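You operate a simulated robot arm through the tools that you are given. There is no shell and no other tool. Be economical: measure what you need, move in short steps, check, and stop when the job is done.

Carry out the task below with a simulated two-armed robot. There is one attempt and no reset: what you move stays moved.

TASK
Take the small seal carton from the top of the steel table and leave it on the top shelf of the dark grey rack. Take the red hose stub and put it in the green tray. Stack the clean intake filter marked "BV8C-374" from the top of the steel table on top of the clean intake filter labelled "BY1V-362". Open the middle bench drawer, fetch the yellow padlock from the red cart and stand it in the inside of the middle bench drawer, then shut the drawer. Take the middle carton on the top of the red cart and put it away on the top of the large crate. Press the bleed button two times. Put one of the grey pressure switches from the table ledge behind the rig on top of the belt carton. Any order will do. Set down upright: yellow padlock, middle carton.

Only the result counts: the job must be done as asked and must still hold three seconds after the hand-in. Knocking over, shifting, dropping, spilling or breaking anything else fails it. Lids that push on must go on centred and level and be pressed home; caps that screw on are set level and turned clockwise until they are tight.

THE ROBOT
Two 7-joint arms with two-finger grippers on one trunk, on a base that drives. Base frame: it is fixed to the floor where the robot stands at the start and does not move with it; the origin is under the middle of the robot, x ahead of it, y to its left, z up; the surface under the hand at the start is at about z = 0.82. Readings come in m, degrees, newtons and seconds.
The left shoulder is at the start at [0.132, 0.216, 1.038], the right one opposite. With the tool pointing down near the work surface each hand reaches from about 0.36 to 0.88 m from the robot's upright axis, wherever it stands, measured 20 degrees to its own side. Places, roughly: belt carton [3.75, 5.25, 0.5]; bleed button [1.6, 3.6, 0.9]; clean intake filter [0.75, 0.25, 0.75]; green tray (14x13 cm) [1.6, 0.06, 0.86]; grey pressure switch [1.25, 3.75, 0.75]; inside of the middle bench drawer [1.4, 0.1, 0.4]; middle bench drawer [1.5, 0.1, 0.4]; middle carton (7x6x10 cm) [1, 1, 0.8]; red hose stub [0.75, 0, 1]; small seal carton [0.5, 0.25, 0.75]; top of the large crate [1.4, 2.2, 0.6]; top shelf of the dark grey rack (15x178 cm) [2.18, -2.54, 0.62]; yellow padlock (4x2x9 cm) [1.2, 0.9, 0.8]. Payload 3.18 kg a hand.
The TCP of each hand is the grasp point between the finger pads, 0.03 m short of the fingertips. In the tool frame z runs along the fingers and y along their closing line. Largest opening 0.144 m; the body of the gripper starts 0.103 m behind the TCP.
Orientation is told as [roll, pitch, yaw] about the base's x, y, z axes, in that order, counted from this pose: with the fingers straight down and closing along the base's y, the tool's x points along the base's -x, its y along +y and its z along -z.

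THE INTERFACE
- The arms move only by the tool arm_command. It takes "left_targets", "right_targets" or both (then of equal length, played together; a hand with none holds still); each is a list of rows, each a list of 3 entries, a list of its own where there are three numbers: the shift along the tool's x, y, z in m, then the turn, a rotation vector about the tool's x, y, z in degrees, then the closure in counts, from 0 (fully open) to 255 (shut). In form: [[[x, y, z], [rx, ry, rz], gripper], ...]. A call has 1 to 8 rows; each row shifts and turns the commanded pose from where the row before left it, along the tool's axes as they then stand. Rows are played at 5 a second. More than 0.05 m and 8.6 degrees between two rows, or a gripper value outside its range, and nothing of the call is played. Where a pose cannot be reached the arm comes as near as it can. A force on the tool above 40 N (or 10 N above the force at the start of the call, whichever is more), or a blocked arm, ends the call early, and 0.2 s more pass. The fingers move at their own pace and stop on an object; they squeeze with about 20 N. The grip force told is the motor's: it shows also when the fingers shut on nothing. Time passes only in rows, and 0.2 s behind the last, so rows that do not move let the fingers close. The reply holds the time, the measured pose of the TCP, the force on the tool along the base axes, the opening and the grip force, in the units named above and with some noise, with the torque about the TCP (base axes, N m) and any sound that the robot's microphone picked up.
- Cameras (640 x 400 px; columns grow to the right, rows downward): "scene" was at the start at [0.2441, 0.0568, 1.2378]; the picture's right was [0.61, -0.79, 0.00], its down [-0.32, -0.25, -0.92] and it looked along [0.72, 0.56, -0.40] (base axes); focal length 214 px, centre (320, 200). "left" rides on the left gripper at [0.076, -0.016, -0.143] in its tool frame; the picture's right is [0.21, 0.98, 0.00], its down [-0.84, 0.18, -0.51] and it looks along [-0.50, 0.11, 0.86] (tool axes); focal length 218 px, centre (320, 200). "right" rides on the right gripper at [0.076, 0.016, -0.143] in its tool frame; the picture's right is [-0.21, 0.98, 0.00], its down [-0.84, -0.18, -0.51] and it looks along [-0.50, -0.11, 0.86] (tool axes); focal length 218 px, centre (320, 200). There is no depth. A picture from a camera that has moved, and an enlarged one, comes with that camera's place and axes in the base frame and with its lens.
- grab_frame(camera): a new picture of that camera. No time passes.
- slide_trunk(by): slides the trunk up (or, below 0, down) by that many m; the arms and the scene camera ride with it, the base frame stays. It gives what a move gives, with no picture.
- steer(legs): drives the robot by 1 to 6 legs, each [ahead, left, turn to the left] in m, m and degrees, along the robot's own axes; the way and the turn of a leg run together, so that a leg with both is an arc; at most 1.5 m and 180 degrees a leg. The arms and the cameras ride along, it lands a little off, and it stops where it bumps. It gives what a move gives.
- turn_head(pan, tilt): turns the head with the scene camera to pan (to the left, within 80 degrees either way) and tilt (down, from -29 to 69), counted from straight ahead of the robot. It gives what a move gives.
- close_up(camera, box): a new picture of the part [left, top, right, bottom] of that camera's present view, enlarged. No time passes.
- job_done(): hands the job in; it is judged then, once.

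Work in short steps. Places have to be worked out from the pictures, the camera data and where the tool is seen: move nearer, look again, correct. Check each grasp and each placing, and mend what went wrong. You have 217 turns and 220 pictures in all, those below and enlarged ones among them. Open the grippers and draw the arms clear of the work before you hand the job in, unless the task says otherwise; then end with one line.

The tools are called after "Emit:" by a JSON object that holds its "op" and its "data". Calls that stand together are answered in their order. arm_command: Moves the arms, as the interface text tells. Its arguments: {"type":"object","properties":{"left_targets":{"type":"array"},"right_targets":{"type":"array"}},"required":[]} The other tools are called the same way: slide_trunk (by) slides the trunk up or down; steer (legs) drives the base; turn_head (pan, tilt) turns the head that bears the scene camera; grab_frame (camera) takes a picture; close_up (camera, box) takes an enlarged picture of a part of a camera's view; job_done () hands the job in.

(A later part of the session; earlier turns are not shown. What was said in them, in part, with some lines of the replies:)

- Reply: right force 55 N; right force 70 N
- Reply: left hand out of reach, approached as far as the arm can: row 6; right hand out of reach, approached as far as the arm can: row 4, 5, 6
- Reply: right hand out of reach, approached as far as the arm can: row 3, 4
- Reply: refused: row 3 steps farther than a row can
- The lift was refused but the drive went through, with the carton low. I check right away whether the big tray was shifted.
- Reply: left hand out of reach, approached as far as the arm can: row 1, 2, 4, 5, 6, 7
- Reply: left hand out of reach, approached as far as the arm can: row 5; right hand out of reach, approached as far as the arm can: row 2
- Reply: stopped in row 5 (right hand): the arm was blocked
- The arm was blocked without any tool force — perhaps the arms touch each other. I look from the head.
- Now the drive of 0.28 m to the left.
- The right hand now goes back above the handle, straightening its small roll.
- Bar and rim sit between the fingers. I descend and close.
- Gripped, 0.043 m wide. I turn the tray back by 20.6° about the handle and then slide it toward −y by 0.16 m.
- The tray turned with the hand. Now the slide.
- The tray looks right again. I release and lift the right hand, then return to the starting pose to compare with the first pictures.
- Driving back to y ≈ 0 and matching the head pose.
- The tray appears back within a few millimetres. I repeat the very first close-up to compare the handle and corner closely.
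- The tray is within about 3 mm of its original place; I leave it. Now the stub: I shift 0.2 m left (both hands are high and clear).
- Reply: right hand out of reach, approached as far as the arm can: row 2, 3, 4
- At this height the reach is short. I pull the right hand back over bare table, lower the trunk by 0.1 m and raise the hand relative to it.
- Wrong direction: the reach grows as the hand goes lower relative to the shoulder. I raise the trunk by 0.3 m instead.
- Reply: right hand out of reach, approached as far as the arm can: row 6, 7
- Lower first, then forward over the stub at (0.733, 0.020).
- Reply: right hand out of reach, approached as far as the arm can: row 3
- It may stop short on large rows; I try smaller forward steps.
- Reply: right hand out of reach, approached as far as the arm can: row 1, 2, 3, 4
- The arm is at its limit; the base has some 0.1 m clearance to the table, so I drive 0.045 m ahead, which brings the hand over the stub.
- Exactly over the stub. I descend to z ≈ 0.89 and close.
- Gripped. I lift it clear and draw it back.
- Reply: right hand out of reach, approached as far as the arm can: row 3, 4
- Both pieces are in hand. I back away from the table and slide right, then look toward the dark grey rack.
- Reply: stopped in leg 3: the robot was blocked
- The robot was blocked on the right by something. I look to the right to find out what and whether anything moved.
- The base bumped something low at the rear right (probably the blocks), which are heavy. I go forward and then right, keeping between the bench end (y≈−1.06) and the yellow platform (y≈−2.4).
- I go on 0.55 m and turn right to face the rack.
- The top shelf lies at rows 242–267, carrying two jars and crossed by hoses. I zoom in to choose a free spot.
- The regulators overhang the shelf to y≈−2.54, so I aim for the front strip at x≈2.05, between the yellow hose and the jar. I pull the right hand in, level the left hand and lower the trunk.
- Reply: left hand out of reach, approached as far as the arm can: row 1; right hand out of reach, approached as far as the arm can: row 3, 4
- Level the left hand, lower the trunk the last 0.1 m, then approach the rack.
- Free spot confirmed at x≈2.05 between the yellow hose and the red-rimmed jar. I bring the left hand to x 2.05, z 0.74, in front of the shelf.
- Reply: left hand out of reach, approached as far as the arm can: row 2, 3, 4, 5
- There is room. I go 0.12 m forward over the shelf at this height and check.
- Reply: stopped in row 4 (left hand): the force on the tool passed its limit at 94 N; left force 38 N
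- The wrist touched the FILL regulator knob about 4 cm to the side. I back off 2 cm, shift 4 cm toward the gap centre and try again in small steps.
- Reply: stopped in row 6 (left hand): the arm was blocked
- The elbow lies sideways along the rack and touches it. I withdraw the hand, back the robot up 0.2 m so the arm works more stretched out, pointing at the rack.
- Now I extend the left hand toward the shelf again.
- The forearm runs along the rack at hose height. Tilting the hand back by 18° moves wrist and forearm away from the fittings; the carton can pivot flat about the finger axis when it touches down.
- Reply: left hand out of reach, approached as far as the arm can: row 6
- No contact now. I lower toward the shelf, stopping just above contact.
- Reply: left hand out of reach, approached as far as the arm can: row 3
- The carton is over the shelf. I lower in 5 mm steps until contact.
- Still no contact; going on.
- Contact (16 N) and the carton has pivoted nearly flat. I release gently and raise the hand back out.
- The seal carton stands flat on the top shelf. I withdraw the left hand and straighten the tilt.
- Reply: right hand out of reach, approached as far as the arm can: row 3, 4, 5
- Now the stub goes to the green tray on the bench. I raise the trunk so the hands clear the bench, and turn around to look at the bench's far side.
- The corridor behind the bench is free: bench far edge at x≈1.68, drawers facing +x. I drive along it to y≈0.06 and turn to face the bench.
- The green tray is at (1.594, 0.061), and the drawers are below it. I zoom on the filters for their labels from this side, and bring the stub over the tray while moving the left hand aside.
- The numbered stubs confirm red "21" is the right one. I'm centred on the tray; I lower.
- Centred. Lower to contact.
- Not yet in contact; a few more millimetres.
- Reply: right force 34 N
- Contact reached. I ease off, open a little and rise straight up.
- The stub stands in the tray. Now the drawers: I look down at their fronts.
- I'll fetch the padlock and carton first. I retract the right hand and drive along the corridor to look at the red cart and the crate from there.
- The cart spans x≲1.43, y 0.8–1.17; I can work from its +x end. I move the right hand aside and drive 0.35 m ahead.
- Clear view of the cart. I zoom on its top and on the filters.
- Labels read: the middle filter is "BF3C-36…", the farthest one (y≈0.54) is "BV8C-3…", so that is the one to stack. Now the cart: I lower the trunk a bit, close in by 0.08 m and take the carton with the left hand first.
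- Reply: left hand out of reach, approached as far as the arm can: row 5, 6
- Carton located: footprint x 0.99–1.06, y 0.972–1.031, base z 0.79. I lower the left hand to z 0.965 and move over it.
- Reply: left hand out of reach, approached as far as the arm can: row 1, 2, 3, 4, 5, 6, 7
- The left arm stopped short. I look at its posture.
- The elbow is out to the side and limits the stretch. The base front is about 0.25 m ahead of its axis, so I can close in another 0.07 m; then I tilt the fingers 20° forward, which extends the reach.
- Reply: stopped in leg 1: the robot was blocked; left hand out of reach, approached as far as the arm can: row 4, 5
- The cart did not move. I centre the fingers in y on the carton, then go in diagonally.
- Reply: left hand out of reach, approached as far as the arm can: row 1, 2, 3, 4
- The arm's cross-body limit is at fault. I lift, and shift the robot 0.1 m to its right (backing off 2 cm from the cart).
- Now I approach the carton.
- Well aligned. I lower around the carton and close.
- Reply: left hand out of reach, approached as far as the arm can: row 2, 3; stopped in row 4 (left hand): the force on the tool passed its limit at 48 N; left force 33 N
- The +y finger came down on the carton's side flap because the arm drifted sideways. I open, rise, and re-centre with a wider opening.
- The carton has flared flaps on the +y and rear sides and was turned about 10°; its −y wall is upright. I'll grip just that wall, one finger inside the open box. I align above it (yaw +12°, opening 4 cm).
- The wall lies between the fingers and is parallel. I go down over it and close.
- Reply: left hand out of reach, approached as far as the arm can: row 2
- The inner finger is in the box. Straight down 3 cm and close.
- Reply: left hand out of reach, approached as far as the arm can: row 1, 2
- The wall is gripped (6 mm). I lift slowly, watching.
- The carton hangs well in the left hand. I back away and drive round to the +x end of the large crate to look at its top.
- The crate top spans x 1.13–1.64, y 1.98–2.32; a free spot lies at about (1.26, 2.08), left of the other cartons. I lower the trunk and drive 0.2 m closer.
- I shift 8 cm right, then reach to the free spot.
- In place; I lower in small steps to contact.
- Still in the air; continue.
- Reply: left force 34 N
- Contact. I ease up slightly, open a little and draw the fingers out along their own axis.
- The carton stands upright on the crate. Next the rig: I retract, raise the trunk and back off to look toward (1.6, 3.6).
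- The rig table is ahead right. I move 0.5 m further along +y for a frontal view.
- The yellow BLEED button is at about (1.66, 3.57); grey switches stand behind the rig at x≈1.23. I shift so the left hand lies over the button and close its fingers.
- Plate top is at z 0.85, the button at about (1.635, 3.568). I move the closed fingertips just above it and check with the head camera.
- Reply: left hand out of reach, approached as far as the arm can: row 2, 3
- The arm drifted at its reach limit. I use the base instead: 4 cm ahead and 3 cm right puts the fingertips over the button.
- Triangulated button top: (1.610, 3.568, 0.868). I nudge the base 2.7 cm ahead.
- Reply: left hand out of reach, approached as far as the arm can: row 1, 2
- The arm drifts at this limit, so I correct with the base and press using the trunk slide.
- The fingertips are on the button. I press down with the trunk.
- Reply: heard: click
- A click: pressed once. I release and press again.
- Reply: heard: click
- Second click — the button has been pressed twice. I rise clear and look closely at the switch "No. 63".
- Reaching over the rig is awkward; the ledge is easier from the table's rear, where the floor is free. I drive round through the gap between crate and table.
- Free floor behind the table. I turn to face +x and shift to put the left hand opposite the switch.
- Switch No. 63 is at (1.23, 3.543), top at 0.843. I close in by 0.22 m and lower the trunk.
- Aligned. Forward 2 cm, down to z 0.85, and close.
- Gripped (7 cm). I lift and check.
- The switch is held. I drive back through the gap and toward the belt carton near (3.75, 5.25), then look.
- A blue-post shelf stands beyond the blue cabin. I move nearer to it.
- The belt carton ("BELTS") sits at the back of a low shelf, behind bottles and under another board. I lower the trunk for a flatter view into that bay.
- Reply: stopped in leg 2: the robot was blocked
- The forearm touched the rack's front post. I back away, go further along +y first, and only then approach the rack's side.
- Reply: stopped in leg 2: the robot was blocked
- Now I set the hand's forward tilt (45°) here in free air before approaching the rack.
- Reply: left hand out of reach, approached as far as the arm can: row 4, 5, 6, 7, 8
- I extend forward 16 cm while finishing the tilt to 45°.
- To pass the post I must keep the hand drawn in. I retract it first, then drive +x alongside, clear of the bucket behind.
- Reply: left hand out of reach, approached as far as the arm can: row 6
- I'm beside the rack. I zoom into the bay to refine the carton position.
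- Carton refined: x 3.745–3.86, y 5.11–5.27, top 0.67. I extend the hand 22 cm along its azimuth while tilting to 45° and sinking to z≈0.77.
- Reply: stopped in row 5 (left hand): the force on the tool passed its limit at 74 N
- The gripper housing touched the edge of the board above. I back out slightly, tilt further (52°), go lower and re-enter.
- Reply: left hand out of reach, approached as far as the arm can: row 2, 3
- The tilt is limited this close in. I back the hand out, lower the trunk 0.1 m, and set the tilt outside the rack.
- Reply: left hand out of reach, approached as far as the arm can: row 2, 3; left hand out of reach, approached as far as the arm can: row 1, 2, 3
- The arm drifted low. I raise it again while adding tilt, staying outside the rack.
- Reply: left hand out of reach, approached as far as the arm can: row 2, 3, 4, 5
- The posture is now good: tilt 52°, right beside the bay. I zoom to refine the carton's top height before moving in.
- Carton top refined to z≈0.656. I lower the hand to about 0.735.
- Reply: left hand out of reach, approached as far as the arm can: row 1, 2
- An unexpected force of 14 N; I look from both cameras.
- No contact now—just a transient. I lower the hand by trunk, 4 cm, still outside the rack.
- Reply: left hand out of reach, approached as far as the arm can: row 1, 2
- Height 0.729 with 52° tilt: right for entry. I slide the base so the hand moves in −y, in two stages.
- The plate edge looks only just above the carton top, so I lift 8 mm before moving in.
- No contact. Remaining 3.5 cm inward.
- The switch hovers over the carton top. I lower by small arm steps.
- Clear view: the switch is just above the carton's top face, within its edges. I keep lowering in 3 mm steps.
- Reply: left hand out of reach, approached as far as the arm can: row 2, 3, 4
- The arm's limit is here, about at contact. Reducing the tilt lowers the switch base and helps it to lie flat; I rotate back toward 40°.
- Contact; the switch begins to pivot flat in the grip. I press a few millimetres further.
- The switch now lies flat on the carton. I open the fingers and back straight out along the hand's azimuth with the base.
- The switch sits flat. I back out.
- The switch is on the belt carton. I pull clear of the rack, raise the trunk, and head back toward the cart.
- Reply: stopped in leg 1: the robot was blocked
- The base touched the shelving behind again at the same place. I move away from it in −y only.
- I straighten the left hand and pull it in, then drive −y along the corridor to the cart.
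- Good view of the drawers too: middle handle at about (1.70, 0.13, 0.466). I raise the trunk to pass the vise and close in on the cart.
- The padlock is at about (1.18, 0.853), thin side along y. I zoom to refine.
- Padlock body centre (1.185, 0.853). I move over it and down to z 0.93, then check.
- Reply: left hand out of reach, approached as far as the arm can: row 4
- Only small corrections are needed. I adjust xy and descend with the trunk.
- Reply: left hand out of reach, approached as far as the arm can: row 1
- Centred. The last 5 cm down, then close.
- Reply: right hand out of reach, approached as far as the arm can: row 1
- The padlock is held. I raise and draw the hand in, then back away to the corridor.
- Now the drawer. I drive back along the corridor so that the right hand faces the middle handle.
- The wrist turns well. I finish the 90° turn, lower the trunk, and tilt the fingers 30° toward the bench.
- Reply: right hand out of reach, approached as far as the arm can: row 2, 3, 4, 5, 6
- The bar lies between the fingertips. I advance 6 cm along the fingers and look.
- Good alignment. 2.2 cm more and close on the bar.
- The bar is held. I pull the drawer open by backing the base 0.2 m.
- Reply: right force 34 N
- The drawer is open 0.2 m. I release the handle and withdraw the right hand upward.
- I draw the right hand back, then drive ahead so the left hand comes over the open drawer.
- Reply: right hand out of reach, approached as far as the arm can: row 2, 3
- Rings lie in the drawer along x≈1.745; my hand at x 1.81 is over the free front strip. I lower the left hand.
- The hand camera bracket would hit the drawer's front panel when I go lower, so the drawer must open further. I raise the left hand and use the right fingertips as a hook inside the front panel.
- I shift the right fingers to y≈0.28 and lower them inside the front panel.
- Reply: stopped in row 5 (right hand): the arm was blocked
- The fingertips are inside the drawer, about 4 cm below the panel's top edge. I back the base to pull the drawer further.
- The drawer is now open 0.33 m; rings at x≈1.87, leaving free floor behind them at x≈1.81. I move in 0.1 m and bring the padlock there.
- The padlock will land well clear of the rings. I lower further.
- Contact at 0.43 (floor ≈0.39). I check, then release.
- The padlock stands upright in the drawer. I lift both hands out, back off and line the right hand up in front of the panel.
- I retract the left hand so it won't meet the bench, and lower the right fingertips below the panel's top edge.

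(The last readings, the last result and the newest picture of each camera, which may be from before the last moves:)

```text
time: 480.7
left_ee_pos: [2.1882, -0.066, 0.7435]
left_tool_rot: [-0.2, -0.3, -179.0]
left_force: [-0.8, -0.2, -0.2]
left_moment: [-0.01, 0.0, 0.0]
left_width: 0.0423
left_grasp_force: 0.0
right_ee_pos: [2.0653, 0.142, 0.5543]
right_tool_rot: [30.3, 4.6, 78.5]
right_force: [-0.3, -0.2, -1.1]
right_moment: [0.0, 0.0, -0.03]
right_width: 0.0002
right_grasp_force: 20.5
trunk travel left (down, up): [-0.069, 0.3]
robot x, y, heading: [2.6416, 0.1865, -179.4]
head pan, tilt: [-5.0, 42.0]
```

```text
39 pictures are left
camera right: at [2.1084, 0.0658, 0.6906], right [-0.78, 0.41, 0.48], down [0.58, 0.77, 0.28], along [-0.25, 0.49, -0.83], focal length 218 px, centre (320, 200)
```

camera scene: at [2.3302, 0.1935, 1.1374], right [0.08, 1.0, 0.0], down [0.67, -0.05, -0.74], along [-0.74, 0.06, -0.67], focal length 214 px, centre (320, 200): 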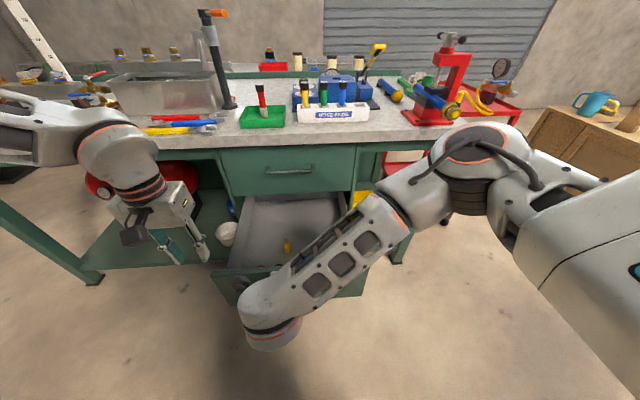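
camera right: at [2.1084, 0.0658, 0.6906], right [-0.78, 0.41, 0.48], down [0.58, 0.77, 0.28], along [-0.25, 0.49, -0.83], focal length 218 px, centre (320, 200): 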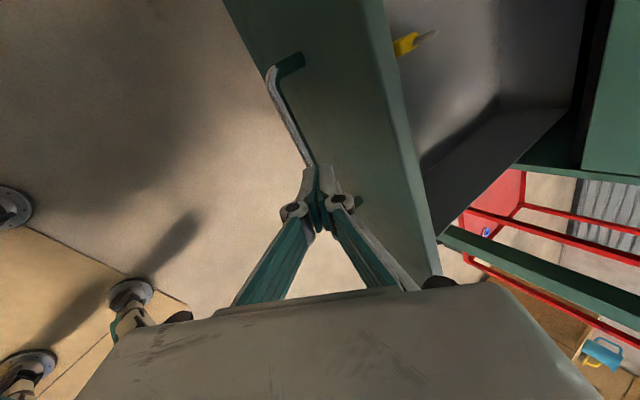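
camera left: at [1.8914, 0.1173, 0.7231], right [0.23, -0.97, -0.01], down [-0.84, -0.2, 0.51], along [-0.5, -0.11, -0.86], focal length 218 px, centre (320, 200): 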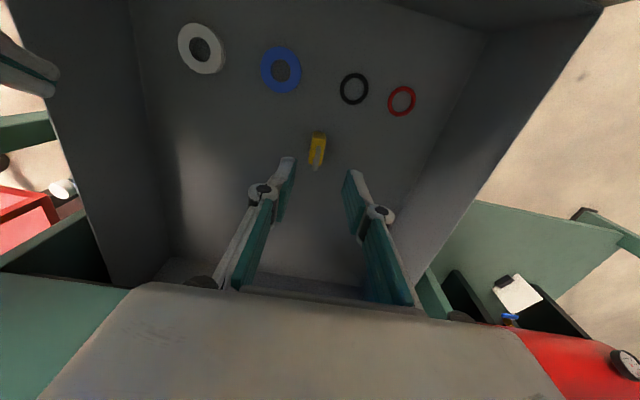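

Ready to push. I drive ahead 0.3 m first.

Emit:
{"op": "steer", "data": {"legs": [[0.15, 0, 0], [0.15, 0, 0]]}}

Emit:
{"op": "grab_frame", "data": {"camera": "right"}}

```text
time: 483.0
left_ee_pos: [1.8882, -0.0692, 0.7436]
left_tool_rot: [-0.4, -0.1, -178.9]
left_force: [-0.4, 0.0, 0.2]
left_moment: [0.02, 0.0, 0.02]
left_width: 0.0421
left_grasp_force: 0.0
right_ee_pos: [1.7744, 0.1421, 0.5433]
right_tool_rot: [30.0, 3.3, 79.2]
right_force: [-0.6, -0.7, -0.9]
right_moment: [0.03, 0.01, -0.04]
right_width: 0.0
right_grasp_force: 19.8
trunk travel left (down, up): [-0.069, 0.3]
robot x, y, heading: [2.3447, 0.1856, -179.3]
head pan, tilt: [-5.0, 42.0]
```

```text
38 pictures are left
camera right: at [1.8171, 0.0642, 0.6778], right [-0.79, 0.39, 0.48], down [0.56, 0.77, 0.3], along [-0.25, 0.51, -0.83], focal length 218 px, centre (320, 200)
```

right: 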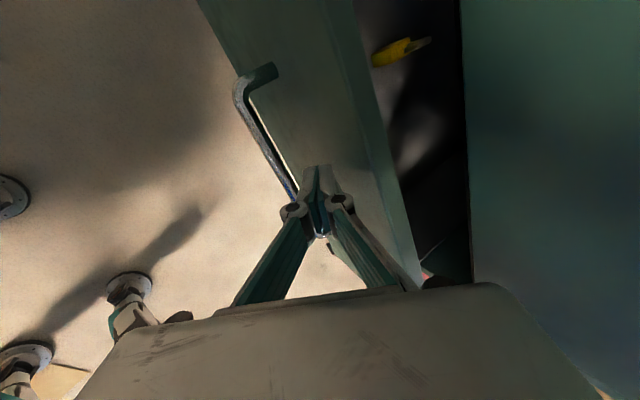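

Closing smoothly, padlock still standing. The last part.

Emit:
{"op": "steer", "data": {"legs": [[0.06, 0, 0], [0.04, 0, 0]]}}

Emit:
{"op": "grab_frame", "data": {"camera": "right"}}

```text
time: 484.5
left_ee_pos: [1.8031, -0.0714, 0.7438]
left_tool_rot: [-0.3, -0.1, -179.0]
left_force: [0.5, 0.3, 0.3]
left_moment: [0.0, 0.0, 0.02]
left_width: 0.0422
left_grasp_force: 0.0
right_ee_pos: [1.6959, 0.1449, 0.5395]
right_tool_rot: [29.0, 2.7, 79.0]
right_force: [-0.3, 0.1, 0.3]
right_moment: [-0.02, 0.03, 0.0]
right_width: 0.0
right_grasp_force: 20.0
trunk travel left (down, up): [-0.069, 0.3]
robot x, y, heading: [2.2623, 0.1879, -179.2]
head pan, tilt: [-5.0, 42.0]
stopped in leg 2: the force on the tool passed its limit at 64 N (the readings are from after the stop); the commanded pose is now the measured one
```

```text
37 pictures are left
camera right: at [1.7351, 0.0658, 0.6744], right [-0.8, 0.39, 0.46], down [0.56, 0.77, 0.32], along [-0.23, 0.51, -0.83], focal length 218 px, centre (320, 200)
```

right: 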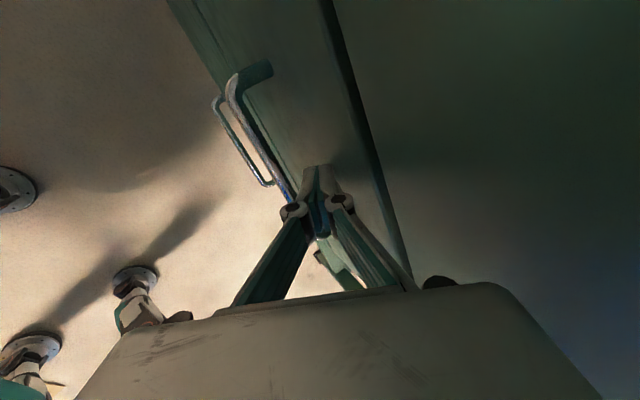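

The drawer is shut. Now back to the steel table for the filter: I back off, reset the right hand, raise the trunk, and return along the known route.

Emit:
{"op": "steer", "data": {"legs": [[-0.12, 0, 0]]}}

Emit:
{"op": "slide_trunk", "data": {"by": 0.3}}

Emit:
{"op": "close_up", "data": {"camera": "scene", "box": [200, 100, 440, 300]}}

Emit:
{"op": "arm_command", "data": {"right_targets": [[[0, -0.02, -0.02], [7.5, 0, -8], 150], [[0, -0.02, -0.02], [7.5, 0, -8], 150], [[0, 0, -0.02], [7.5, 0, -8], 150], [[0, 0, -0.02], [7.3, 0, -8], 150], [[0, 0, -0.02], [0, 0, -8], 150], [[0, 0, -0.02], [0, 0, -8], 150], [[0, 0, -0.02], [0, 0, -8], 150], [[0, 0, -0.02], [0, 0, -8], 150]]}}

Emit:
{"op": "steer", "data": {"legs": [[0, 1.5, 0], [0, 0.27, 0], [0, 0, -90], [0, 0, -90]]}}

```text
time: 485.7
left_ee_pos: [1.9233, -0.0704, 0.7445]
left_tool_rot: [-0.2, -0.1, -178.7]
left_force: [-0.4, -0.2, 0.1]
left_moment: [0.01, 0.01, 0.0]
left_width: 0.0425
left_grasp_force: 0.1
right_ee_pos: [1.8153, 0.145, 0.5392]
right_tool_rot: [29.1, 2.9, 79.2]
right_force: [0.0, 0.2, 0.5]
right_moment: [-0.01, -0.02, 0.0]
right_width: 0.0
right_grasp_force: 20.7
trunk travel left (down, up): [-0.069, 0.3]
robot x, y, heading: [2.3771, 0.1881, -179.6]
head pan, tilt: [-5.0, 42.0]
```

```text
time: 488.7
left_ee_pos: [1.9231, -0.0697, 1.0444]
left_tool_rot: [-0.2, -0.3, -178.9]
left_force: [0.4, -0.1, 0.3]
left_moment: [0.01, 0.04, 0.01]
left_width: 0.0425
left_grasp_force: 0.0
right_ee_pos: [1.8164, 0.145, 0.8382]
right_tool_rot: [29.0, 2.8, 79.1]
right_force: [0.3, -0.2, -0.8]
right_moment: [0.0, 0.02, 0.03]
right_width: 0.0
right_grasp_force: 19.9
trunk travel left (down, up): [-0.369, 0.0]
robot x, y, heading: [2.3762, 0.1874, -179.3]
head pan, tilt: [-5.0, 42.0]
```

```text
2.00 times, centred on (320, 200) of scene
camera zoom: at [2.2559, 0.1926, 1.4664], right [0.08, 1.0, 0.0], down [0.67, -0.05, -0.74], along [-0.74, 0.06, -0.67], focal length 429 px, centre (320, 200)
```

zoom: 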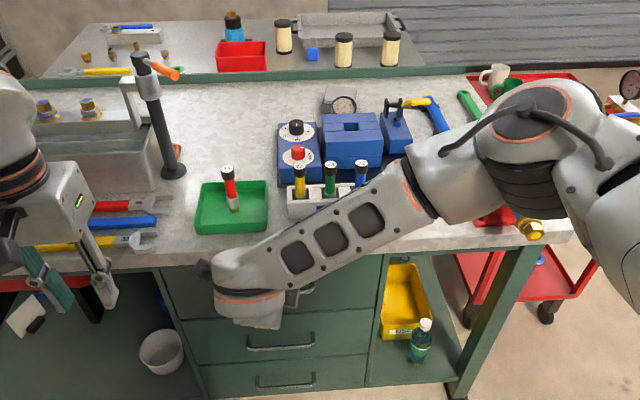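

```text
refused: row 1 steps farther than a row can; nothing moved
```

```text
time: 512.2
left_ee_pos: [2.8478, -1.3223, 1.0443]
left_tool_rot: [-0.3, -0.1, 0.8]
left_force: [0.3, 0.5, 0.6]
left_moment: [-0.01, -0.01, 0.01]
left_width: 0.0427
left_grasp_force: 0.1
right_ee_pos: [2.9537, -1.5383, 0.8384]
right_tool_rot: [29.0, 2.8, -101.1]
right_force: [-0.3, 0.7, 1.0]
right_moment: [0.01, 0.04, -0.02]
right_width: 0.0003
right_grasp_force: 20.4
trunk travel left (down, up): [-0.369, 0.0]
robot x, y, heading: [2.3894, -1.5814, 0.1]
head pan, tilt: [-5.0, 42.0]
```

The drawer is shut. I reset the right hand's tilt and pull it to its own side.

Emit:
{"op": "arm_command", "data": {"right_targets": [[[0, -0.02, -0.03], [7.3, 0, 0], 150], [[0, -0.03, -0.03], [7.3, 0, 0], 150], [[0, -0.03, -0.03], [7.3, 0, 0], 150], [[0.02, -0.03, -0.03], [7.3, 0, 0], 150], [[-0.03, -0.03, 0], [0, 0, 0], 150], [[-0.04, 0, 0], [0, 0, 0], 150], [[-0.04, 0, 0], [0, 0, 0], 150], [[-0.04, 0, 0], [0, 0, 0], 150]]}}

Emit:
{"op": "steer", "data": {"legs": [[-1.4, 0, 0], [-0.75, 0.25, 0], [-0.52, 0, 0]]}}

```text
time: 514.0
left_ee_pos: [2.8479, -1.3246, 1.0442]
left_tool_rot: [-0.2, -0.2, 0.9]
left_force: [-0.7, -0.6, -0.2]
left_moment: [0.01, -0.01, 0.0]
left_width: 0.042
left_grasp_force: 0.1
right_ee_pos: [2.7612, -1.6381, 0.9136]
right_tool_rot: [-0.2, 2.9, -101.2]
right_force: [0.5, -0.2, 0.1]
right_moment: [0.02, -0.02, 0.0]
right_width: 0.0591
right_grasp_force: 0.0
trunk travel left (down, up): [-0.369, 0.0]
robot x, y, heading: [2.3899, -1.58, 0.4]
head pan, tilt: [-5.0, 42.0]
```

```text
time: 526.4
left_ee_pos: [0.4743, -1.0909, 1.0421]
left_tool_rot: [-0.3, 0.0, 1.6]
left_force: [0.8, 0.2, -0.7]
left_moment: [0.01, 0.1, 0.02]
left_width: 0.0422
left_grasp_force: 0.0
right_ee_pos: [0.3913, -1.405, 0.9106]
right_tool_rot: [-0.4, 2.9, -100.3]
right_force: [1.2, 0.4, -1.0]
right_moment: [-0.01, 0.1, 0.01]
right_width: 0.0594
right_grasp_force: 0.1
trunk travel left (down, up): [-0.369, 0.0]
robot x, y, heading: [0.0207, -1.3478, 1.2]
head pan, tilt: [-5.0, 42.0]
stopped in leg 3: the robot was blocked; the commanded pose is now the measured one
```

Something stopped the base at x≈0.02, but I can strafe left from here. I raise the right hand first.

Emit:
{"op": "arm_command", "data": {"right_targets": [[[0, 0, -0.045], [0, 0, 0], 150], [[0, 0, -0.045], [0, 0, 0], 150], [[0, 0, -0.045], [0, 0, 0], 150]]}}

Emit:
{"op": "steer", "data": {"legs": [[0, 1.2, -1.2], [0, 0.42, 0]]}}

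Emit:
{"op": "turn_head", "data": {"pan": 20, "tilt": 35}}

Emit:
{"op": "grab_frame", "data": {"camera": "scene"}}

```text
time: 527.1
left_ee_pos: [0.4712, -1.0914, 1.0448]
left_tool_rot: [-0.3, -0.3, 1.5]
left_force: [-0.1, 0.6, -0.3]
left_moment: [-0.01, 0.0, 0.01]
left_width: 0.0421
left_grasp_force: 0.0
right_ee_pos: [0.385, -1.4129, 1.0486]
right_tool_rot: [-0.1, 2.9, -100.3]
right_force: [-0.8, 1.3, -0.5]
right_moment: [0.0, 0.03, 0.03]
right_width: 0.0593
right_grasp_force: 0.0
trunk travel left (down, up): [-0.369, 0.0]
robot x, y, heading: [0.0143, -1.3528, 1.4]
head pan, tilt: [-5.0, 42.0]
```

```text
time: 541.7
left_ee_pos: [0.4599, 0.508, 1.044]
left_tool_rot: [-0.3, -0.4, 0.6]
left_force: [0.3, 0.5, 0.6]
left_moment: [0.0, -0.02, 0.01]
left_width: 0.0425
left_grasp_force: 0.2
right_ee_pos: [0.3697, 0.1901, 1.0487]
right_tool_rot: [-0.2, 2.9, -101.3]
right_force: [0.6, 0.0, -0.6]
right_moment: [0.0, 0.0, -0.01]
right_width: 0.0592
right_grasp_force: 0.0
trunk travel left (down, up): [-0.369, 0.0]
robot x, y, heading: [0.0042, 0.2553, 0.2]
head pan, tilt: [-5.0, 42.0]
```

```text
time: 542.5
left_ee_pos: [0.4591, 0.509, 1.0451]
left_tool_rot: [-0.3, -0.4, 0.6]
left_force: [-0.4, 0.0, 0.1]
left_moment: [0.01, -0.03, 0.0]
left_width: 0.0424
left_grasp_force: 0.1
right_ee_pos: [0.3704, 0.1895, 1.0486]
right_tool_rot: [-0.2, 2.9, -101.2]
right_force: [0.4, -0.1, 0.2]
right_moment: [0.01, 0.01, -0.02]
right_width: 0.0595
right_grasp_force: 0.1
trunk travel left (down, up): [-0.369, 0.0]
robot x, y, heading: [-0.0003, 0.2602, 0.2]
head pan, tilt: [20.0, 35.0]
```

```text
35 pictures are left
camera scene: at [0.1256, 0.2869, 1.477], right [0.34, -0.94, 0.0], down [-0.54, -0.2, -0.82], along [0.77, 0.28, -0.57], focal length 214 px, centre (320, 200)
```

scene: 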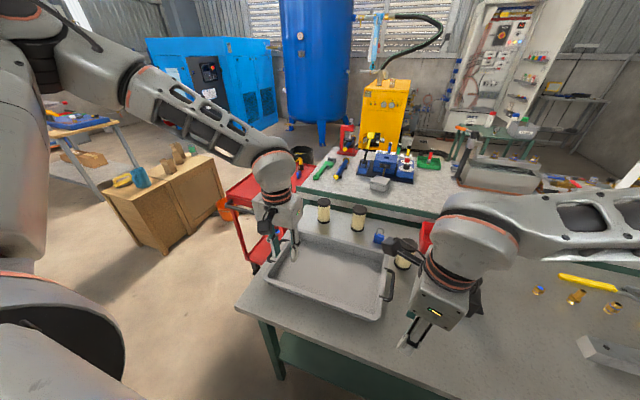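

All fine here. I zoom to measure the filters.

Emit:
{"op": "close_up", "data": {"camera": "scene", "box": [290, 170, 450, 290]}}

```text
3.33 times, centred on (370, 230) of scene
camera zoom: at [0.1256, 0.2869, 1.477], right [0.34, -0.94, 0.0], down [-0.54, -0.2, -0.82], along [0.77, 0.28, -0.57], focal length 715 px, centre (153, 100)
```

zoom: 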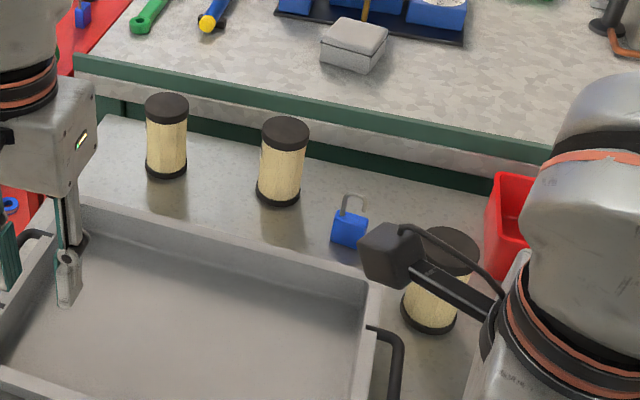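

BV8C filter at (0.862, 0.536); BY1V at (0.715, 0.175). I lower the trunk 0.1 m, close in 6 cm and reach forward with a 25° tilt.

Emit:
{"op": "slide_trunk", "data": {"by": -0.1}}

Emit:
{"op": "steer", "data": {"legs": [[0.06, 0, 0]]}}

Emit:
{"op": "arm_command", "data": {"left_targets": [[[-0.043, 0.0045, -0.0075], [0, -4.2, 0], 78], [[-0.0434, 0.0045, -0.0043], [0, -4.2, 0], 78], [[-0.0436, 0.0045, -0.0011], [0, -4.2, 0], 78], [[-0.0436, 0.0045, 0.0021], [0, -4.2, 0], 78], [[-0.0433, 0.0045, 0.0052], [0, -4.2, 0], 78], [[-0.0428, 0.0045, 0.0084], [0, -4.2, 0], 78]]}}

Emit:
{"op": "grab_frame", "data": {"camera": "left"}}

```text
time: 543.9
left_ee_pos: [0.4601, 0.5087, 0.9451]
left_tool_rot: [-0.3, -0.3, 0.6]
left_force: [-0.9, -0.5, -0.5]
left_moment: [0.02, -0.06, -0.01]
left_width: 0.0421
left_grasp_force: 0.0
right_ee_pos: [0.3692, 0.1894, 0.9488]
right_tool_rot: [-0.1, 2.9, -101.3]
right_force: [-0.5, 0.2, 0.4]
right_moment: [-0.03, -0.03, -0.05]
right_width: 0.0591
right_grasp_force: 0.1
trunk travel left (down, up): [-0.269, 0.1]
robot x, y, heading: [0.0011, 0.2524, 0.3]
head pan, tilt: [20.0, 35.0]
```

```text
time: 544.9
left_ee_pos: [0.5204, 0.5086, 0.9439]
left_tool_rot: [-0.3, -0.3, 0.6]
left_force: [0.0, 0.1, -0.2]
left_moment: [0.0, 0.05, -0.01]
left_width: 0.0424
left_grasp_force: 0.1
right_ee_pos: [0.4304, 0.1895, 0.9469]
right_tool_rot: [-0.4, 3.0, -101.3]
right_force: [0.6, 0.4, 0.4]
right_moment: [0.0, 0.02, -0.02]
right_width: 0.0594
right_grasp_force: 0.0
trunk travel left (down, up): [-0.269, 0.1]
robot x, y, heading: [0.0582, 0.2536, 0.2]
head pan, tilt: [20.0, 35.0]
```

```text
time: 546.2
left_ee_pos: [0.7791, 0.5386, 0.9899]
left_tool_rot: [-0.5, -25.5, 0.8]
left_force: [0.0, -0.5, -0.2]
left_moment: [-0.02, 0.03, 0.02]
left_width: 0.0998
left_grasp_force: 0.0
right_ee_pos: [0.4301, 0.1899, 0.9477]
right_tool_rot: [-0.3, 2.9, -101.3]
right_force: [-0.2, -0.1, 0.2]
right_moment: [0.0, 0.0, 0.0]
right_width: 0.0592
right_grasp_force: 0.0
trunk travel left (down, up): [-0.269, 0.1]
robot x, y, heading: [0.062, 0.2565, 0.1]
head pan, tilt: [20.0, 35.0]
```

```text
33 pictures are left
camera left: at [0.6478, 0.5225, 1.086], right [-0.2, 0.98, -0.1], down [0.54, 0.19, 0.82], along [0.82, 0.11, -0.57], focal length 218 px, centre (320, 200)
```

left: 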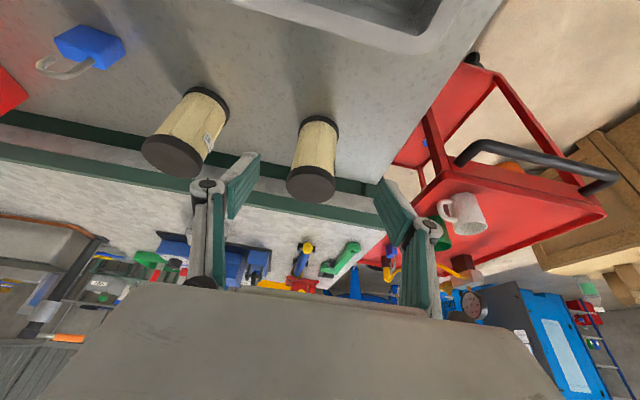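

The filter is right between the fingers. I go in and close.

Emit:
{"op": "arm_command", "data": {"left_targets": [[[-0.0071, -0.0007, 0.044], [0, 0, 0], 78], [[-0.0071, -0.0007, 0.044], [0, 0, 0], 78], [[-0.0071, -0.0007, 0.044], [0, 0, 0], 78], [[0, 0, 0], [0, 0, 0], 78]]}}

Emit:
{"op": "grab_frame", "data": {"camera": "left"}}

```text
time: 547.2
left_ee_pos: [0.7909, 0.5737, 0.9127]
left_tool_rot: [-0.5, -25.7, 0.7]
left_force: [-0.5, -0.5, -0.2]
left_moment: [0.03, 0.01, 0.04]
left_width: 0.0998
left_grasp_force: 0.0
left hand out of reach, approached as far as the arm can: row 1, 2, 3
right_ee_pos: [0.4298, 0.1895, 0.9485]
right_tool_rot: [-0.2, 2.9, -101.3]
right_force: [-0.3, -0.1, -1.0]
right_moment: [0.0, 0.01, 0.02]
right_width: 0.0592
right_grasp_force: 0.0
trunk travel left (down, up): [-0.269, 0.1]
robot x, y, heading: [0.057, 0.2557, 0.3]
head pan, tilt: [20.0, 35.0]
```

```text
32 pictures are left
camera left: at [0.6611, 0.5572, 1.008], right [-0.2, 0.98, -0.1], down [0.54, 0.19, 0.82], along [0.82, 0.11, -0.56], focal length 218 px, centre (320, 200)
```

left: 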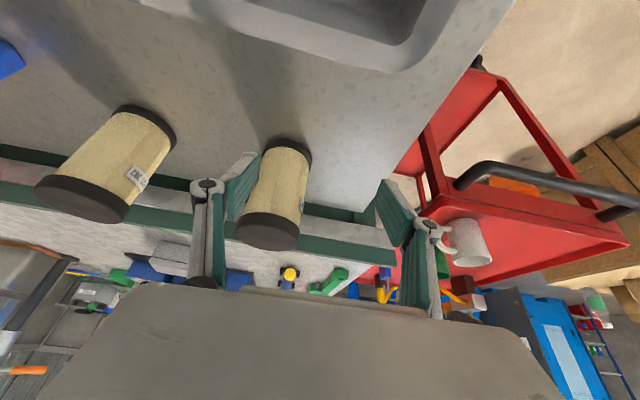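

The arm hit its reach limit and drifted. I go back up, extend forward at height, then close the rest with the base and the trunk.

Emit:
{"op": "arm_command", "data": {"left_targets": [[[-0.0113, -0.0175, -0.0373], [0, 0, 0], 78], [[-0.0113, -0.0175, -0.0373], [0, 0, 0], 78], [[-0.0135, 0, 0.0065], [0, -2, 0], 78], [[-0.0135, 0, 0.0065], [0, -2, 0], 78], [[-0.0135, 0, 0.0065], [0, -2, 0], 78]]}}

```text
time: 548.5
left_ee_pos: [0.823, 0.5401, 0.9922]
left_tool_rot: [-0.5, -31.6, 0.6]
left_force: [0.1, -0.3, -0.3]
left_moment: [-0.01, 0.01, 0.01]
left_width: 0.0997
left_grasp_force: 0.0
left hand out of reach, approached as far as the arm can: row 5
right_ee_pos: [0.4297, 0.1894, 0.9475]
right_tool_rot: [-0.2, 2.9, -101.3]
right_force: [0.1, -0.2, -0.6]
right_moment: [0.02, 0.02, -0.01]
right_width: 0.0594
right_grasp_force: 0.0
trunk travel left (down, up): [-0.269, 0.1]
robot x, y, heading: [0.059, 0.2573, 0.2]
head pan, tilt: [20.0, 35.0]
```

Good: (0.823, 0.540, 0.992) with 32° tilt. I raise the right hand for clearance, nudge the base 3.3 cm, and lower with the trunk.

Emit:
{"op": "arm_command", "data": {"right_targets": [[[0, 0, -0.045], [0, 0, 0], 150], [[0, 0, -0.045], [0, 0, 0], 150], [[0, 0, -0.045], [0, 0, 0], 150]]}}

Emit:
{"op": "steer", "data": {"legs": [[0.033, 0.0, 0]]}}

Emit:
{"op": "slide_trunk", "data": {"by": -0.05}}

Emit:
{"op": "grab_frame", "data": {"camera": "left"}}

```text
time: 549.2
left_ee_pos: [0.822, 0.5412, 0.9915]
left_tool_rot: [-0.5, -31.6, 0.8]
left_force: [-0.6, -0.8, 0.3]
left_moment: [-0.04, 0.0, 0.01]
left_width: 0.0998
left_grasp_force: 0.1
right_ee_pos: [0.4275, 0.1838, 1.084]
right_tool_rot: [-0.2, 2.8, -101.3]
right_force: [0.2, -0.6, 0.0]
right_moment: [0.0, -0.02, 0.01]
right_width: 0.0593
right_grasp_force: 0.1
trunk travel left (down, up): [-0.269, 0.1]
robot x, y, heading: [0.0627, 0.2523, 0.1]
head pan, tilt: [20.0, 35.0]
```

```text
time: 550.1
left_ee_pos: [0.8565, 0.5414, 0.9913]
left_tool_rot: [-0.4, -31.5, 0.8]
left_force: [0.4, 0.2, -0.2]
left_moment: [0.01, 0.04, 0.0]
left_width: 0.0999
left_grasp_force: 0.0
right_ee_pos: [0.4627, 0.185, 1.0828]
right_tool_rot: [-0.4, 2.9, -101.3]
right_force: [0.1, 0.1, -0.1]
right_moment: [-0.03, 0.06, 0.01]
right_width: 0.0592
right_grasp_force: 0.1
trunk travel left (down, up): [-0.269, 0.1]
robot x, y, heading: [0.0957, 0.2554, 0.3]
head pan, tilt: [20.0, 35.0]
```

```text
time: 551.0
left_ee_pos: [0.8548, 0.5407, 0.943]
left_tool_rot: [-0.5, -31.7, 0.8]
left_force: [-0.2, -0.6, 0.5]
left_moment: [-0.03, -0.03, -0.02]
left_width: 0.1001
left_grasp_force: 0.0
right_ee_pos: [0.4596, 0.1852, 1.0331]
right_tool_rot: [0.0, 2.8, -101.3]
right_force: [-0.4, -0.1, -0.1]
right_moment: [0.0, -0.05, 0.05]
right_width: 0.0595
right_grasp_force: 0.0
trunk travel left (down, up): [-0.219, 0.15]
robot x, y, heading: [0.0928, 0.2551, 0.1]
head pan, tilt: [20.0, 35.0]
```

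```text
31 pictures are left
camera left: at [0.715, 0.5243, 1.0245], right [-0.19, 0.98, -0.12], down [0.45, 0.19, 0.87], along [0.87, 0.11, -0.47], focal length 218 px, centre (320, 200)
```

left: 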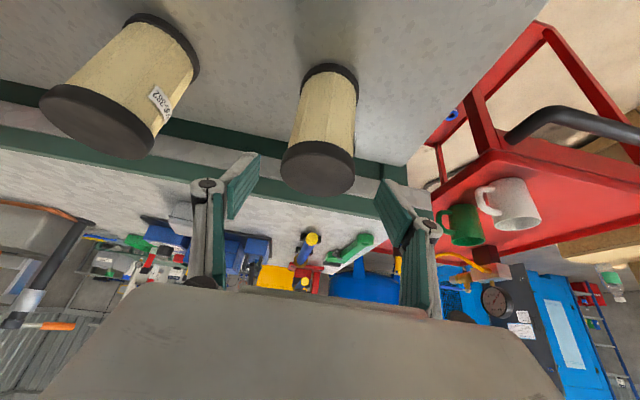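

Centred. Down 6 cm with the trunk and close.

Emit:
{"op": "slide_trunk", "data": {"by": -0.06}}

Emit:
{"op": "arm_command", "data": {"left_targets": [[[0, 0, 0], [0, 0, 0], 255], [[0, 0, 0], [0, 0, 0], 255], [[0, 0, 0], [0, 0, 0], 255]]}}

Emit:
{"op": "grab_frame", "data": {"camera": "left"}}

```text
time: 552.0
left_ee_pos: [0.8552, 0.5401, 0.8835]
left_tool_rot: [-0.5, -31.7, 0.8]
left_force: [-0.2, -0.1, 0.0]
left_moment: [0.01, 0.0, 0.04]
left_width: 0.1
left_grasp_force: 0.0
right_ee_pos: [0.46, 0.1847, 0.9749]
right_tool_rot: [0.0, 2.9, -101.2]
right_force: [-0.2, 0.9, 0.1]
right_moment: [0.03, -0.04, -0.04]
right_width: 0.0594
right_grasp_force: 0.0
trunk travel left (down, up): [-0.159, 0.21]
robot x, y, heading: [0.0918, 0.2576, 0.3]
head pan, tilt: [20.0, 35.0]
```

```text
time: 552.8
left_ee_pos: [0.8551, 0.5409, 0.8807]
left_tool_rot: [-0.6, -31.7, 0.7]
left_force: [0.4, -3.0, 6.9]
left_moment: [-0.02, -0.04, -0.01]
left_width: 0.0579
left_grasp_force: 20.3
right_ee_pos: [0.4607, 0.182, 0.9732]
right_tool_rot: [-0.2, 3.0, -101.3]
right_force: [-0.2, -0.3, 0.3]
right_moment: [-0.03, -0.02, -0.01]
right_width: 0.0593
right_grasp_force: 0.1
trunk travel left (down, up): [-0.159, 0.21]
robot x, y, heading: [0.0918, 0.2604, 0.2]
head pan, tilt: [20.0, 35.0]
```

```text
30 pictures are left
camera left: at [0.7156, 0.5237, 0.9644], right [-0.19, 0.98, -0.12], down [0.45, 0.19, 0.87], along [0.87, 0.11, -0.47], focal length 218 px, centre (320, 200)
```

left: 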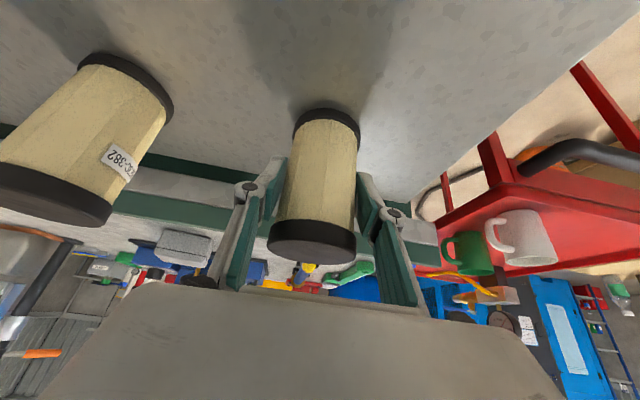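

Gripped (5.8 cm). I lift with the trunk and carry it with the base over the BY1V filter.

Emit:
{"op": "slide_trunk", "data": {"by": 0.17}}

Emit:
{"op": "steer", "data": {"legs": [[-0.14, -0.366, 0]]}}

Emit:
{"op": "grab_frame", "data": {"camera": "left"}}

Emit:
{"op": "close_up", "data": {"camera": "scene", "box": [260, 170, 440, 300]}}

```text
time: 554.7
left_ee_pos: [0.8549, 0.542, 1.0783]
left_tool_rot: [-0.5, -33.6, 0.9]
left_force: [0.1, -0.4, -0.4]
left_moment: [-0.05, 0.0, 0.02]
left_width: 0.0581
left_grasp_force: 19.8
right_ee_pos: [0.4619, 0.1846, 1.1421]
right_tool_rot: [-0.4, 3.0, -101.2]
right_force: [-0.9, 0.2, 0.7]
right_moment: [0.02, 0.03, 0.02]
right_width: 0.0593
right_grasp_force: 0.0
trunk travel left (down, up): [-0.329, 0.04]
robot x, y, heading: [0.0937, 0.2573, 0.1]
head pan, tilt: [20.0, 35.0]
```

```text
time: 558.5
left_ee_pos: [0.7148, 0.1799, 1.0785]
left_tool_rot: [-0.5, -33.7, 0.9]
left_force: [-0.1, 0.3, -1.6]
left_moment: [0.0, 0.0, 0.03]
left_width: 0.0578
left_grasp_force: 20.3
right_ee_pos: [0.3228, -0.1793, 1.143]
right_tool_rot: [-0.2, 2.9, -101.1]
right_force: [0.7, 0.6, -1.0]
right_moment: [0.01, 0.03, 0.01]
right_width: 0.0592
right_grasp_force: 0.0
trunk travel left (down, up): [-0.329, 0.04]
robot x, y, heading: [-0.0445, -0.1087, 0.5]
head pan, tilt: [20.0, 35.0]
```

```text
29 pictures are left
camera left: at [0.5725, 0.1622, 1.1556], right [-0.18, 0.97, -0.12], down [0.42, 0.19, 0.89], along [0.89, 0.11, -0.44], focal length 218 px, centre (320, 200)
```

left: 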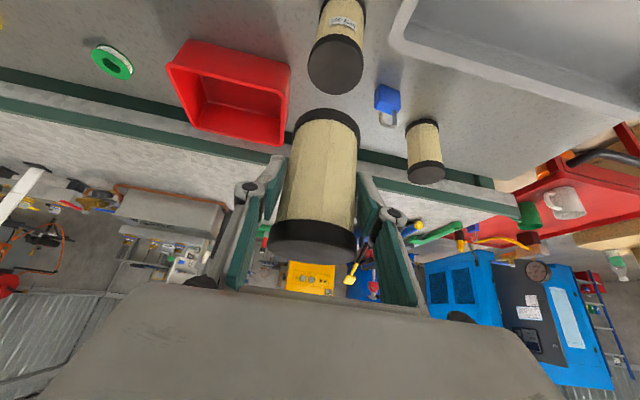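

```text
3.08 times, centred on (350, 235) of scene
camera zoom: at [0.0789, -0.0768, 1.438], right [0.35, -0.94, 0.0], down [-0.54, -0.2, -0.82], along [0.77, 0.29, -0.57], focal length 660 px, centre (228, 92)
```

zoom: 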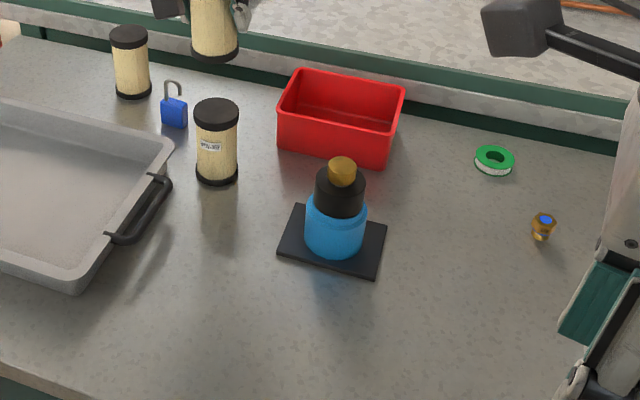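

The held filter hangs nearly over BY1V. I lower part-way, fix the 2° tilt drift, and re-check alignment.

Emit:
{"op": "slide_trunk", "data": {"by": -0.065}}

Emit:
{"op": "grab_frame", "data": {"camera": "left"}}

Emit:
{"op": "close_up", "data": {"camera": "scene", "box": [260, 150, 380, 240]}}

```text
time: 559.5
left_ee_pos: [0.7152, 0.1799, 1.0159]
left_tool_rot: [-0.7, -33.7, 0.9]
left_force: [-0.3, 0.2, -1.2]
left_moment: [0.03, -0.01, 0.03]
left_width: 0.0576
left_grasp_force: 19.4
right_ee_pos: [0.3237, -0.1785, 1.0782]
right_tool_rot: [-0.2, 3.0, -101.1]
right_force: [0.1, 0.6, 0.7]
right_moment: [0.05, -0.01, -0.02]
right_width: 0.0593
right_grasp_force: 0.1
trunk travel left (down, up): [-0.264, 0.105]
robot x, y, heading: [-0.0428, -0.1074, 0.3]
head pan, tilt: [20.0, 35.0]
```

```text
27 pictures are left
camera left: at [0.5719, 0.1622, 1.092], right [-0.18, 0.97, -0.12], down [0.42, 0.19, 0.89], along [0.89, 0.11, -0.44], focal length 218 px, centre (320, 200)
```

left: 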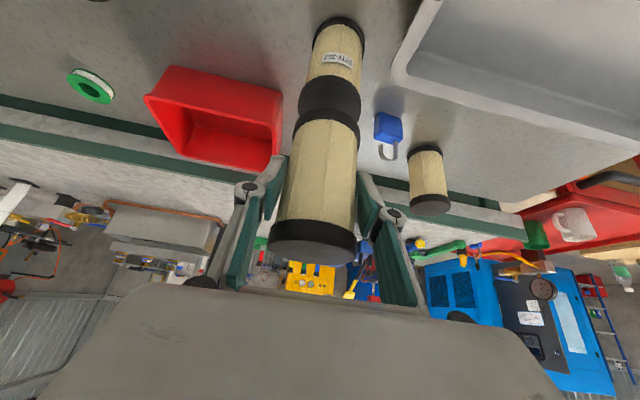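

```text
4.44 times, centred on (320, 195) of scene
camera zoom: at [0.0927, -0.0766, 1.3719], right [0.35, -0.94, 0.0], down [-0.54, -0.2, -0.82], along [0.77, 0.28, -0.57], focal length 953 px, centre (320, 222)
```

zoom: 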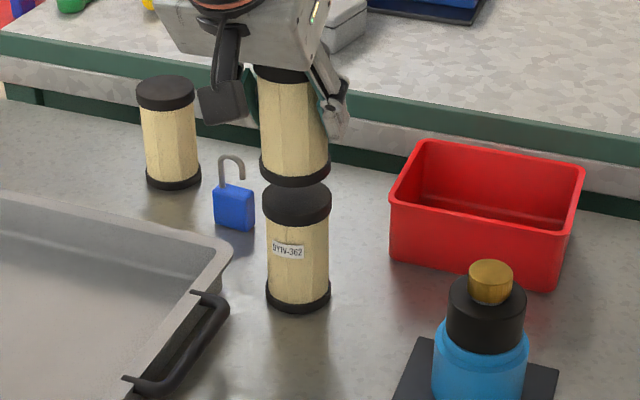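

Alignment is within a few millimetres. I take back the 2° tilt and lower until contact.

Emit:
{"op": "arm_command", "data": {"left_targets": [[[0.002, 0, 0], [0, 2, 0], 255], [[0, 0, 0], [0, 0, 0], 255]]}}

Emit:
{"op": "slide_trunk", "data": {"by": -0.022}}

Emit:
{"op": "close_up", "data": {"camera": "scene", "box": [270, 150, 370, 230]}}

```text
time: 560.1
left_ee_pos: [0.7121, 0.1786, 1.0127]
left_tool_rot: [-0.6, -31.7, 1.0]
left_force: [-0.1, -0.4, -1.7]
left_moment: [-0.02, 0.01, 0.01]
left_width: 0.058
left_grasp_force: 19.8
right_ee_pos: [0.323, -0.179, 1.077]
right_tool_rot: [-0.3, 2.9, -101.0]
right_force: [-0.4, 0.0, 0.6]
right_moment: [0.0, 0.01, -0.01]
right_width: 0.0593
right_grasp_force: 0.0
trunk travel left (down, up): [-0.264, 0.105]
robot x, y, heading: [-0.0488, -0.1064, 0.5]
head pan, tilt: [20.0, 35.0]
```

```text
time: 560.8
left_ee_pos: [0.7137, 0.1801, 0.9899]
left_tool_rot: [-0.4, -31.6, 0.9]
left_force: [0.8, -0.9, 3.1]
left_moment: [-0.01, -0.16, 0.01]
left_width: 0.0582
left_grasp_force: 19.7
right_ee_pos: [0.3234, -0.1788, 1.0567]
right_tool_rot: [-0.2, 3.0, -100.9]
right_force: [-0.2, 0.1, -0.3]
right_moment: [0.0, 0.03, -0.02]
right_width: 0.0593
right_grasp_force: 0.0
trunk travel left (down, up): [-0.242, 0.127]
robot x, y, heading: [-0.0425, -0.1066, 0.4]
head pan, tilt: [20.0, 35.0]
```

```text
5.00 times, centred on (320, 190) of scene
camera zoom: at [0.1047, -0.0764, 1.3488], right [0.35, -0.94, 0.0], down [-0.54, -0.2, -0.82], along [0.77, 0.28, -0.57], focal length 1072 px, centre (320, 250)
```

zoom: 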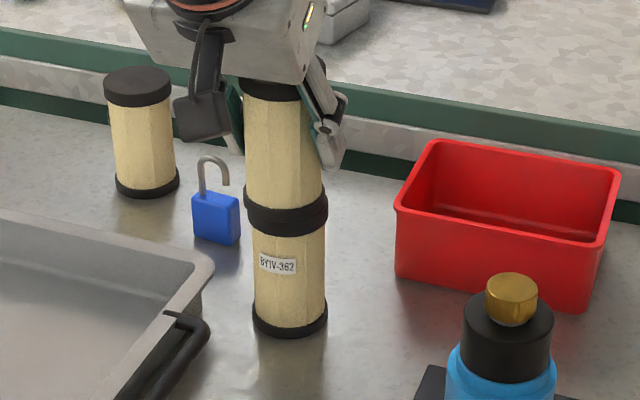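

Contact and well aligned. I settle 3 mm more and release.

Emit:
{"op": "slide_trunk", "data": {"by": -0.003}}

Emit:
{"op": "arm_command", "data": {"left_targets": [[[0, 0, 0], [0, 0, 0], 215], [[0, 0, 0], [0, 0, 0], 150], [[0, 0, 0], [0, 0, 0], 85], [[0, 0, 0], [0, 0, 0], 78]]}}

Emit:
{"op": "close_up", "data": {"camera": "scene", "box": [270, 150, 370, 230]}}

```text
time: 561.3
left_ee_pos: [0.7132, 0.1787, 0.9897]
left_tool_rot: [-0.5, -31.9, 0.9]
left_force: [0.8, 1.4, 11.6]
left_moment: [-0.01, -0.42, 0.02]
left_width: 0.058
left_grasp_force: 19.6
right_ee_pos: [0.3229, -0.1781, 1.0532]
right_tool_rot: [-0.2, 2.9, -101.1]
right_force: [0.4, 0.5, 0.2]
right_moment: [0.02, 0.03, 0.03]
right_width: 0.0595
right_grasp_force: 0.1
trunk travel left (down, up): [-0.239, 0.13]
robot x, y, heading: [-0.0448, -0.1103, 0.2]
head pan, tilt: [20.0, 35.0]
```

```text
time: 562.3
left_ee_pos: [0.7133, 0.1792, 0.9888]
left_tool_rot: [-0.5, -31.7, 0.9]
left_force: [0.4, 0.3, 0.1]
left_moment: [0.0, 0.02, -0.01]
left_width: 0.0999
left_grasp_force: 0.1
right_ee_pos: [0.3237, -0.1787, 1.0526]
right_tool_rot: [-0.1, 2.9, -101.1]
right_force: [0.1, -0.4, -0.4]
right_moment: [-0.02, 0.01, 0.0]
right_width: 0.0593
right_grasp_force: 0.1
trunk travel left (down, up): [-0.239, 0.13]
robot x, y, heading: [-0.0476, -0.1096, 0.7]
head pan, tilt: [20.0, 35.0]
```

```text
5.00 times, centred on (320, 190) of scene
camera zoom: at [0.1062, -0.0765, 1.3458], right [0.35, -0.94, 0.0], down [-0.54, -0.2, -0.82], along [0.77, 0.28, -0.57], focal length 1072 px, centre (320, 250)
```

zoom: 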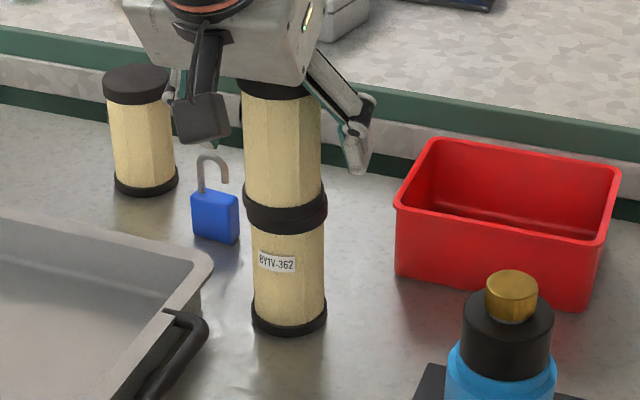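

Stacked and standing free. I raise the hand straight up with the trunk, then back away.

Emit:
{"op": "slide_trunk", "data": {"by": 0.125}}

Emit:
{"op": "close_up", "data": {"camera": "scene", "box": [260, 150, 440, 290]}}

```text
time: 563.9
left_ee_pos: [0.7129, 0.1806, 1.115]
left_tool_rot: [-0.6, -32.0, 0.9]
left_force: [0.2, 0.1, 0.2]
left_moment: [0.02, 0.04, 0.03]
left_width: 0.1
left_grasp_force: 0.0
right_ee_pos: [0.323, -0.1789, 1.1771]
right_tool_rot: [-0.3, 2.9, -101.1]
right_force: [-0.2, -0.5, -0.2]
right_moment: [0.03, 0.03, 0.01]
right_width: 0.0594
right_grasp_force: 0.1
trunk travel left (down, up): [-0.364, 0.005]
robot x, y, heading: [-0.0459, -0.1053, 0.4]
head pan, tilt: [20.0, 35.0]
```

```text
2.86 times, centred on (350, 220) of scene
camera zoom: at [0.0793, -0.0767, 1.4722], right [0.35, -0.94, 0.0], down [-0.54, -0.2, -0.82], along [0.77, 0.28, -0.57], focal length 613 px, centre (234, 143)
```

zoom: 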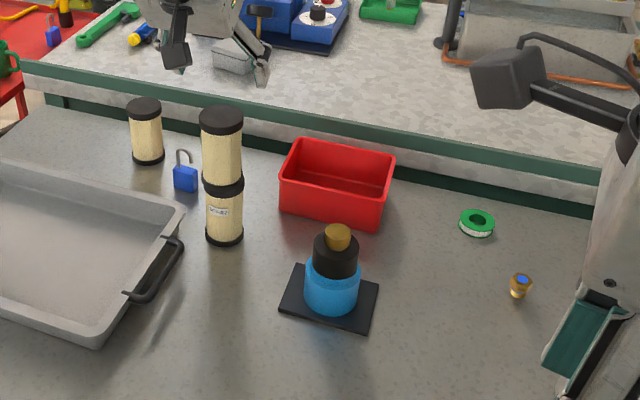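

The stack stands straight. I back the robot off so both arms are clear of the work.

Emit:
{"op": "steer", "data": {"legs": [[-0.2, 0, 0]]}}

Emit:
{"op": "arm_command", "data": {"left_targets": [[[0.03, 0, -0.01], [0, 5, 0], 0], [[0.03, 0, 0], [0, 5, 0], 0]], "right_targets": [[[0, 0, 0], [0, 0, 0], 0], [[0, 0, 0], [0, 0, 0], 0]]}}

Emit:
{"op": "grab_frame", "data": {"camera": "scene"}}

```text
time: 565.5
left_ee_pos: [0.5149, 0.1786, 1.115]
left_tool_rot: [-0.7, -32.2, 0.8]
left_force: [0.3, 0.6, 0.7]
left_moment: [-0.03, -0.02, 0.02]
left_width: 0.1001
left_grasp_force: 0.0
right_ee_pos: [0.1266, -0.1813, 1.178]
right_tool_rot: [-0.2, 2.9, -101.2]
right_force: [-0.4, 0.0, 0.2]
right_moment: [-0.03, -0.04, -0.01]
right_width: 0.0592
right_grasp_force: 0.1
trunk travel left (down, up): [-0.364, 0.005]
robot x, y, heading: [-0.244, -0.1117, 0.4]
head pan, tilt: [20.0, 35.0]
```

```text
time: 566.1
left_ee_pos: [0.4589, 0.1778, 1.0943]
left_tool_rot: [-0.6, -22.0, 0.8]
left_force: [-0.3, 0.0, -0.4]
left_moment: [0.02, 0.02, -0.02]
left_width: 0.144
left_grasp_force: 0.0
right_ee_pos: [0.1257, -0.18, 1.1782]
right_tool_rot: [-0.1, 2.9, -101.2]
right_force: [-0.4, -0.6, -0.2]
right_moment: [0.03, 0.0, -0.02]
right_width: 0.1441
right_grasp_force: 0.0
trunk travel left (down, up): [-0.364, 0.005]
robot x, y, heading: [-0.2407, -0.1103, 0.2]
head pan, tilt: [20.0, 35.0]
```

```text
22 pictures are left
camera scene: at [-0.1176, -0.0778, 1.4723], right [0.35, -0.94, 0.0], down [-0.54, -0.2, -0.82], along [0.77, 0.28, -0.57], focal length 214 px, centre (320, 200)
```

scene: 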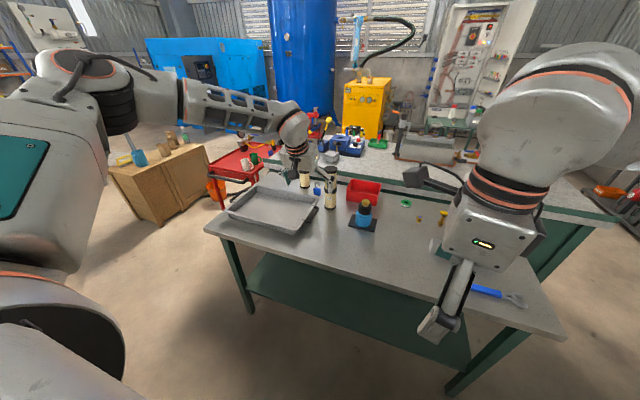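

Every placement was checked in pictures, both grippers are open and the arms are clear of the work. I hand the job in.

Emit:
{"op": "job_done", "data": {}}

```text
The job is handed in.
```

I finished all seven tasks and handed the job in, but early on I knocked the grey tray on the steel table out of place; I put it back to within about 3 mm of where it stood.
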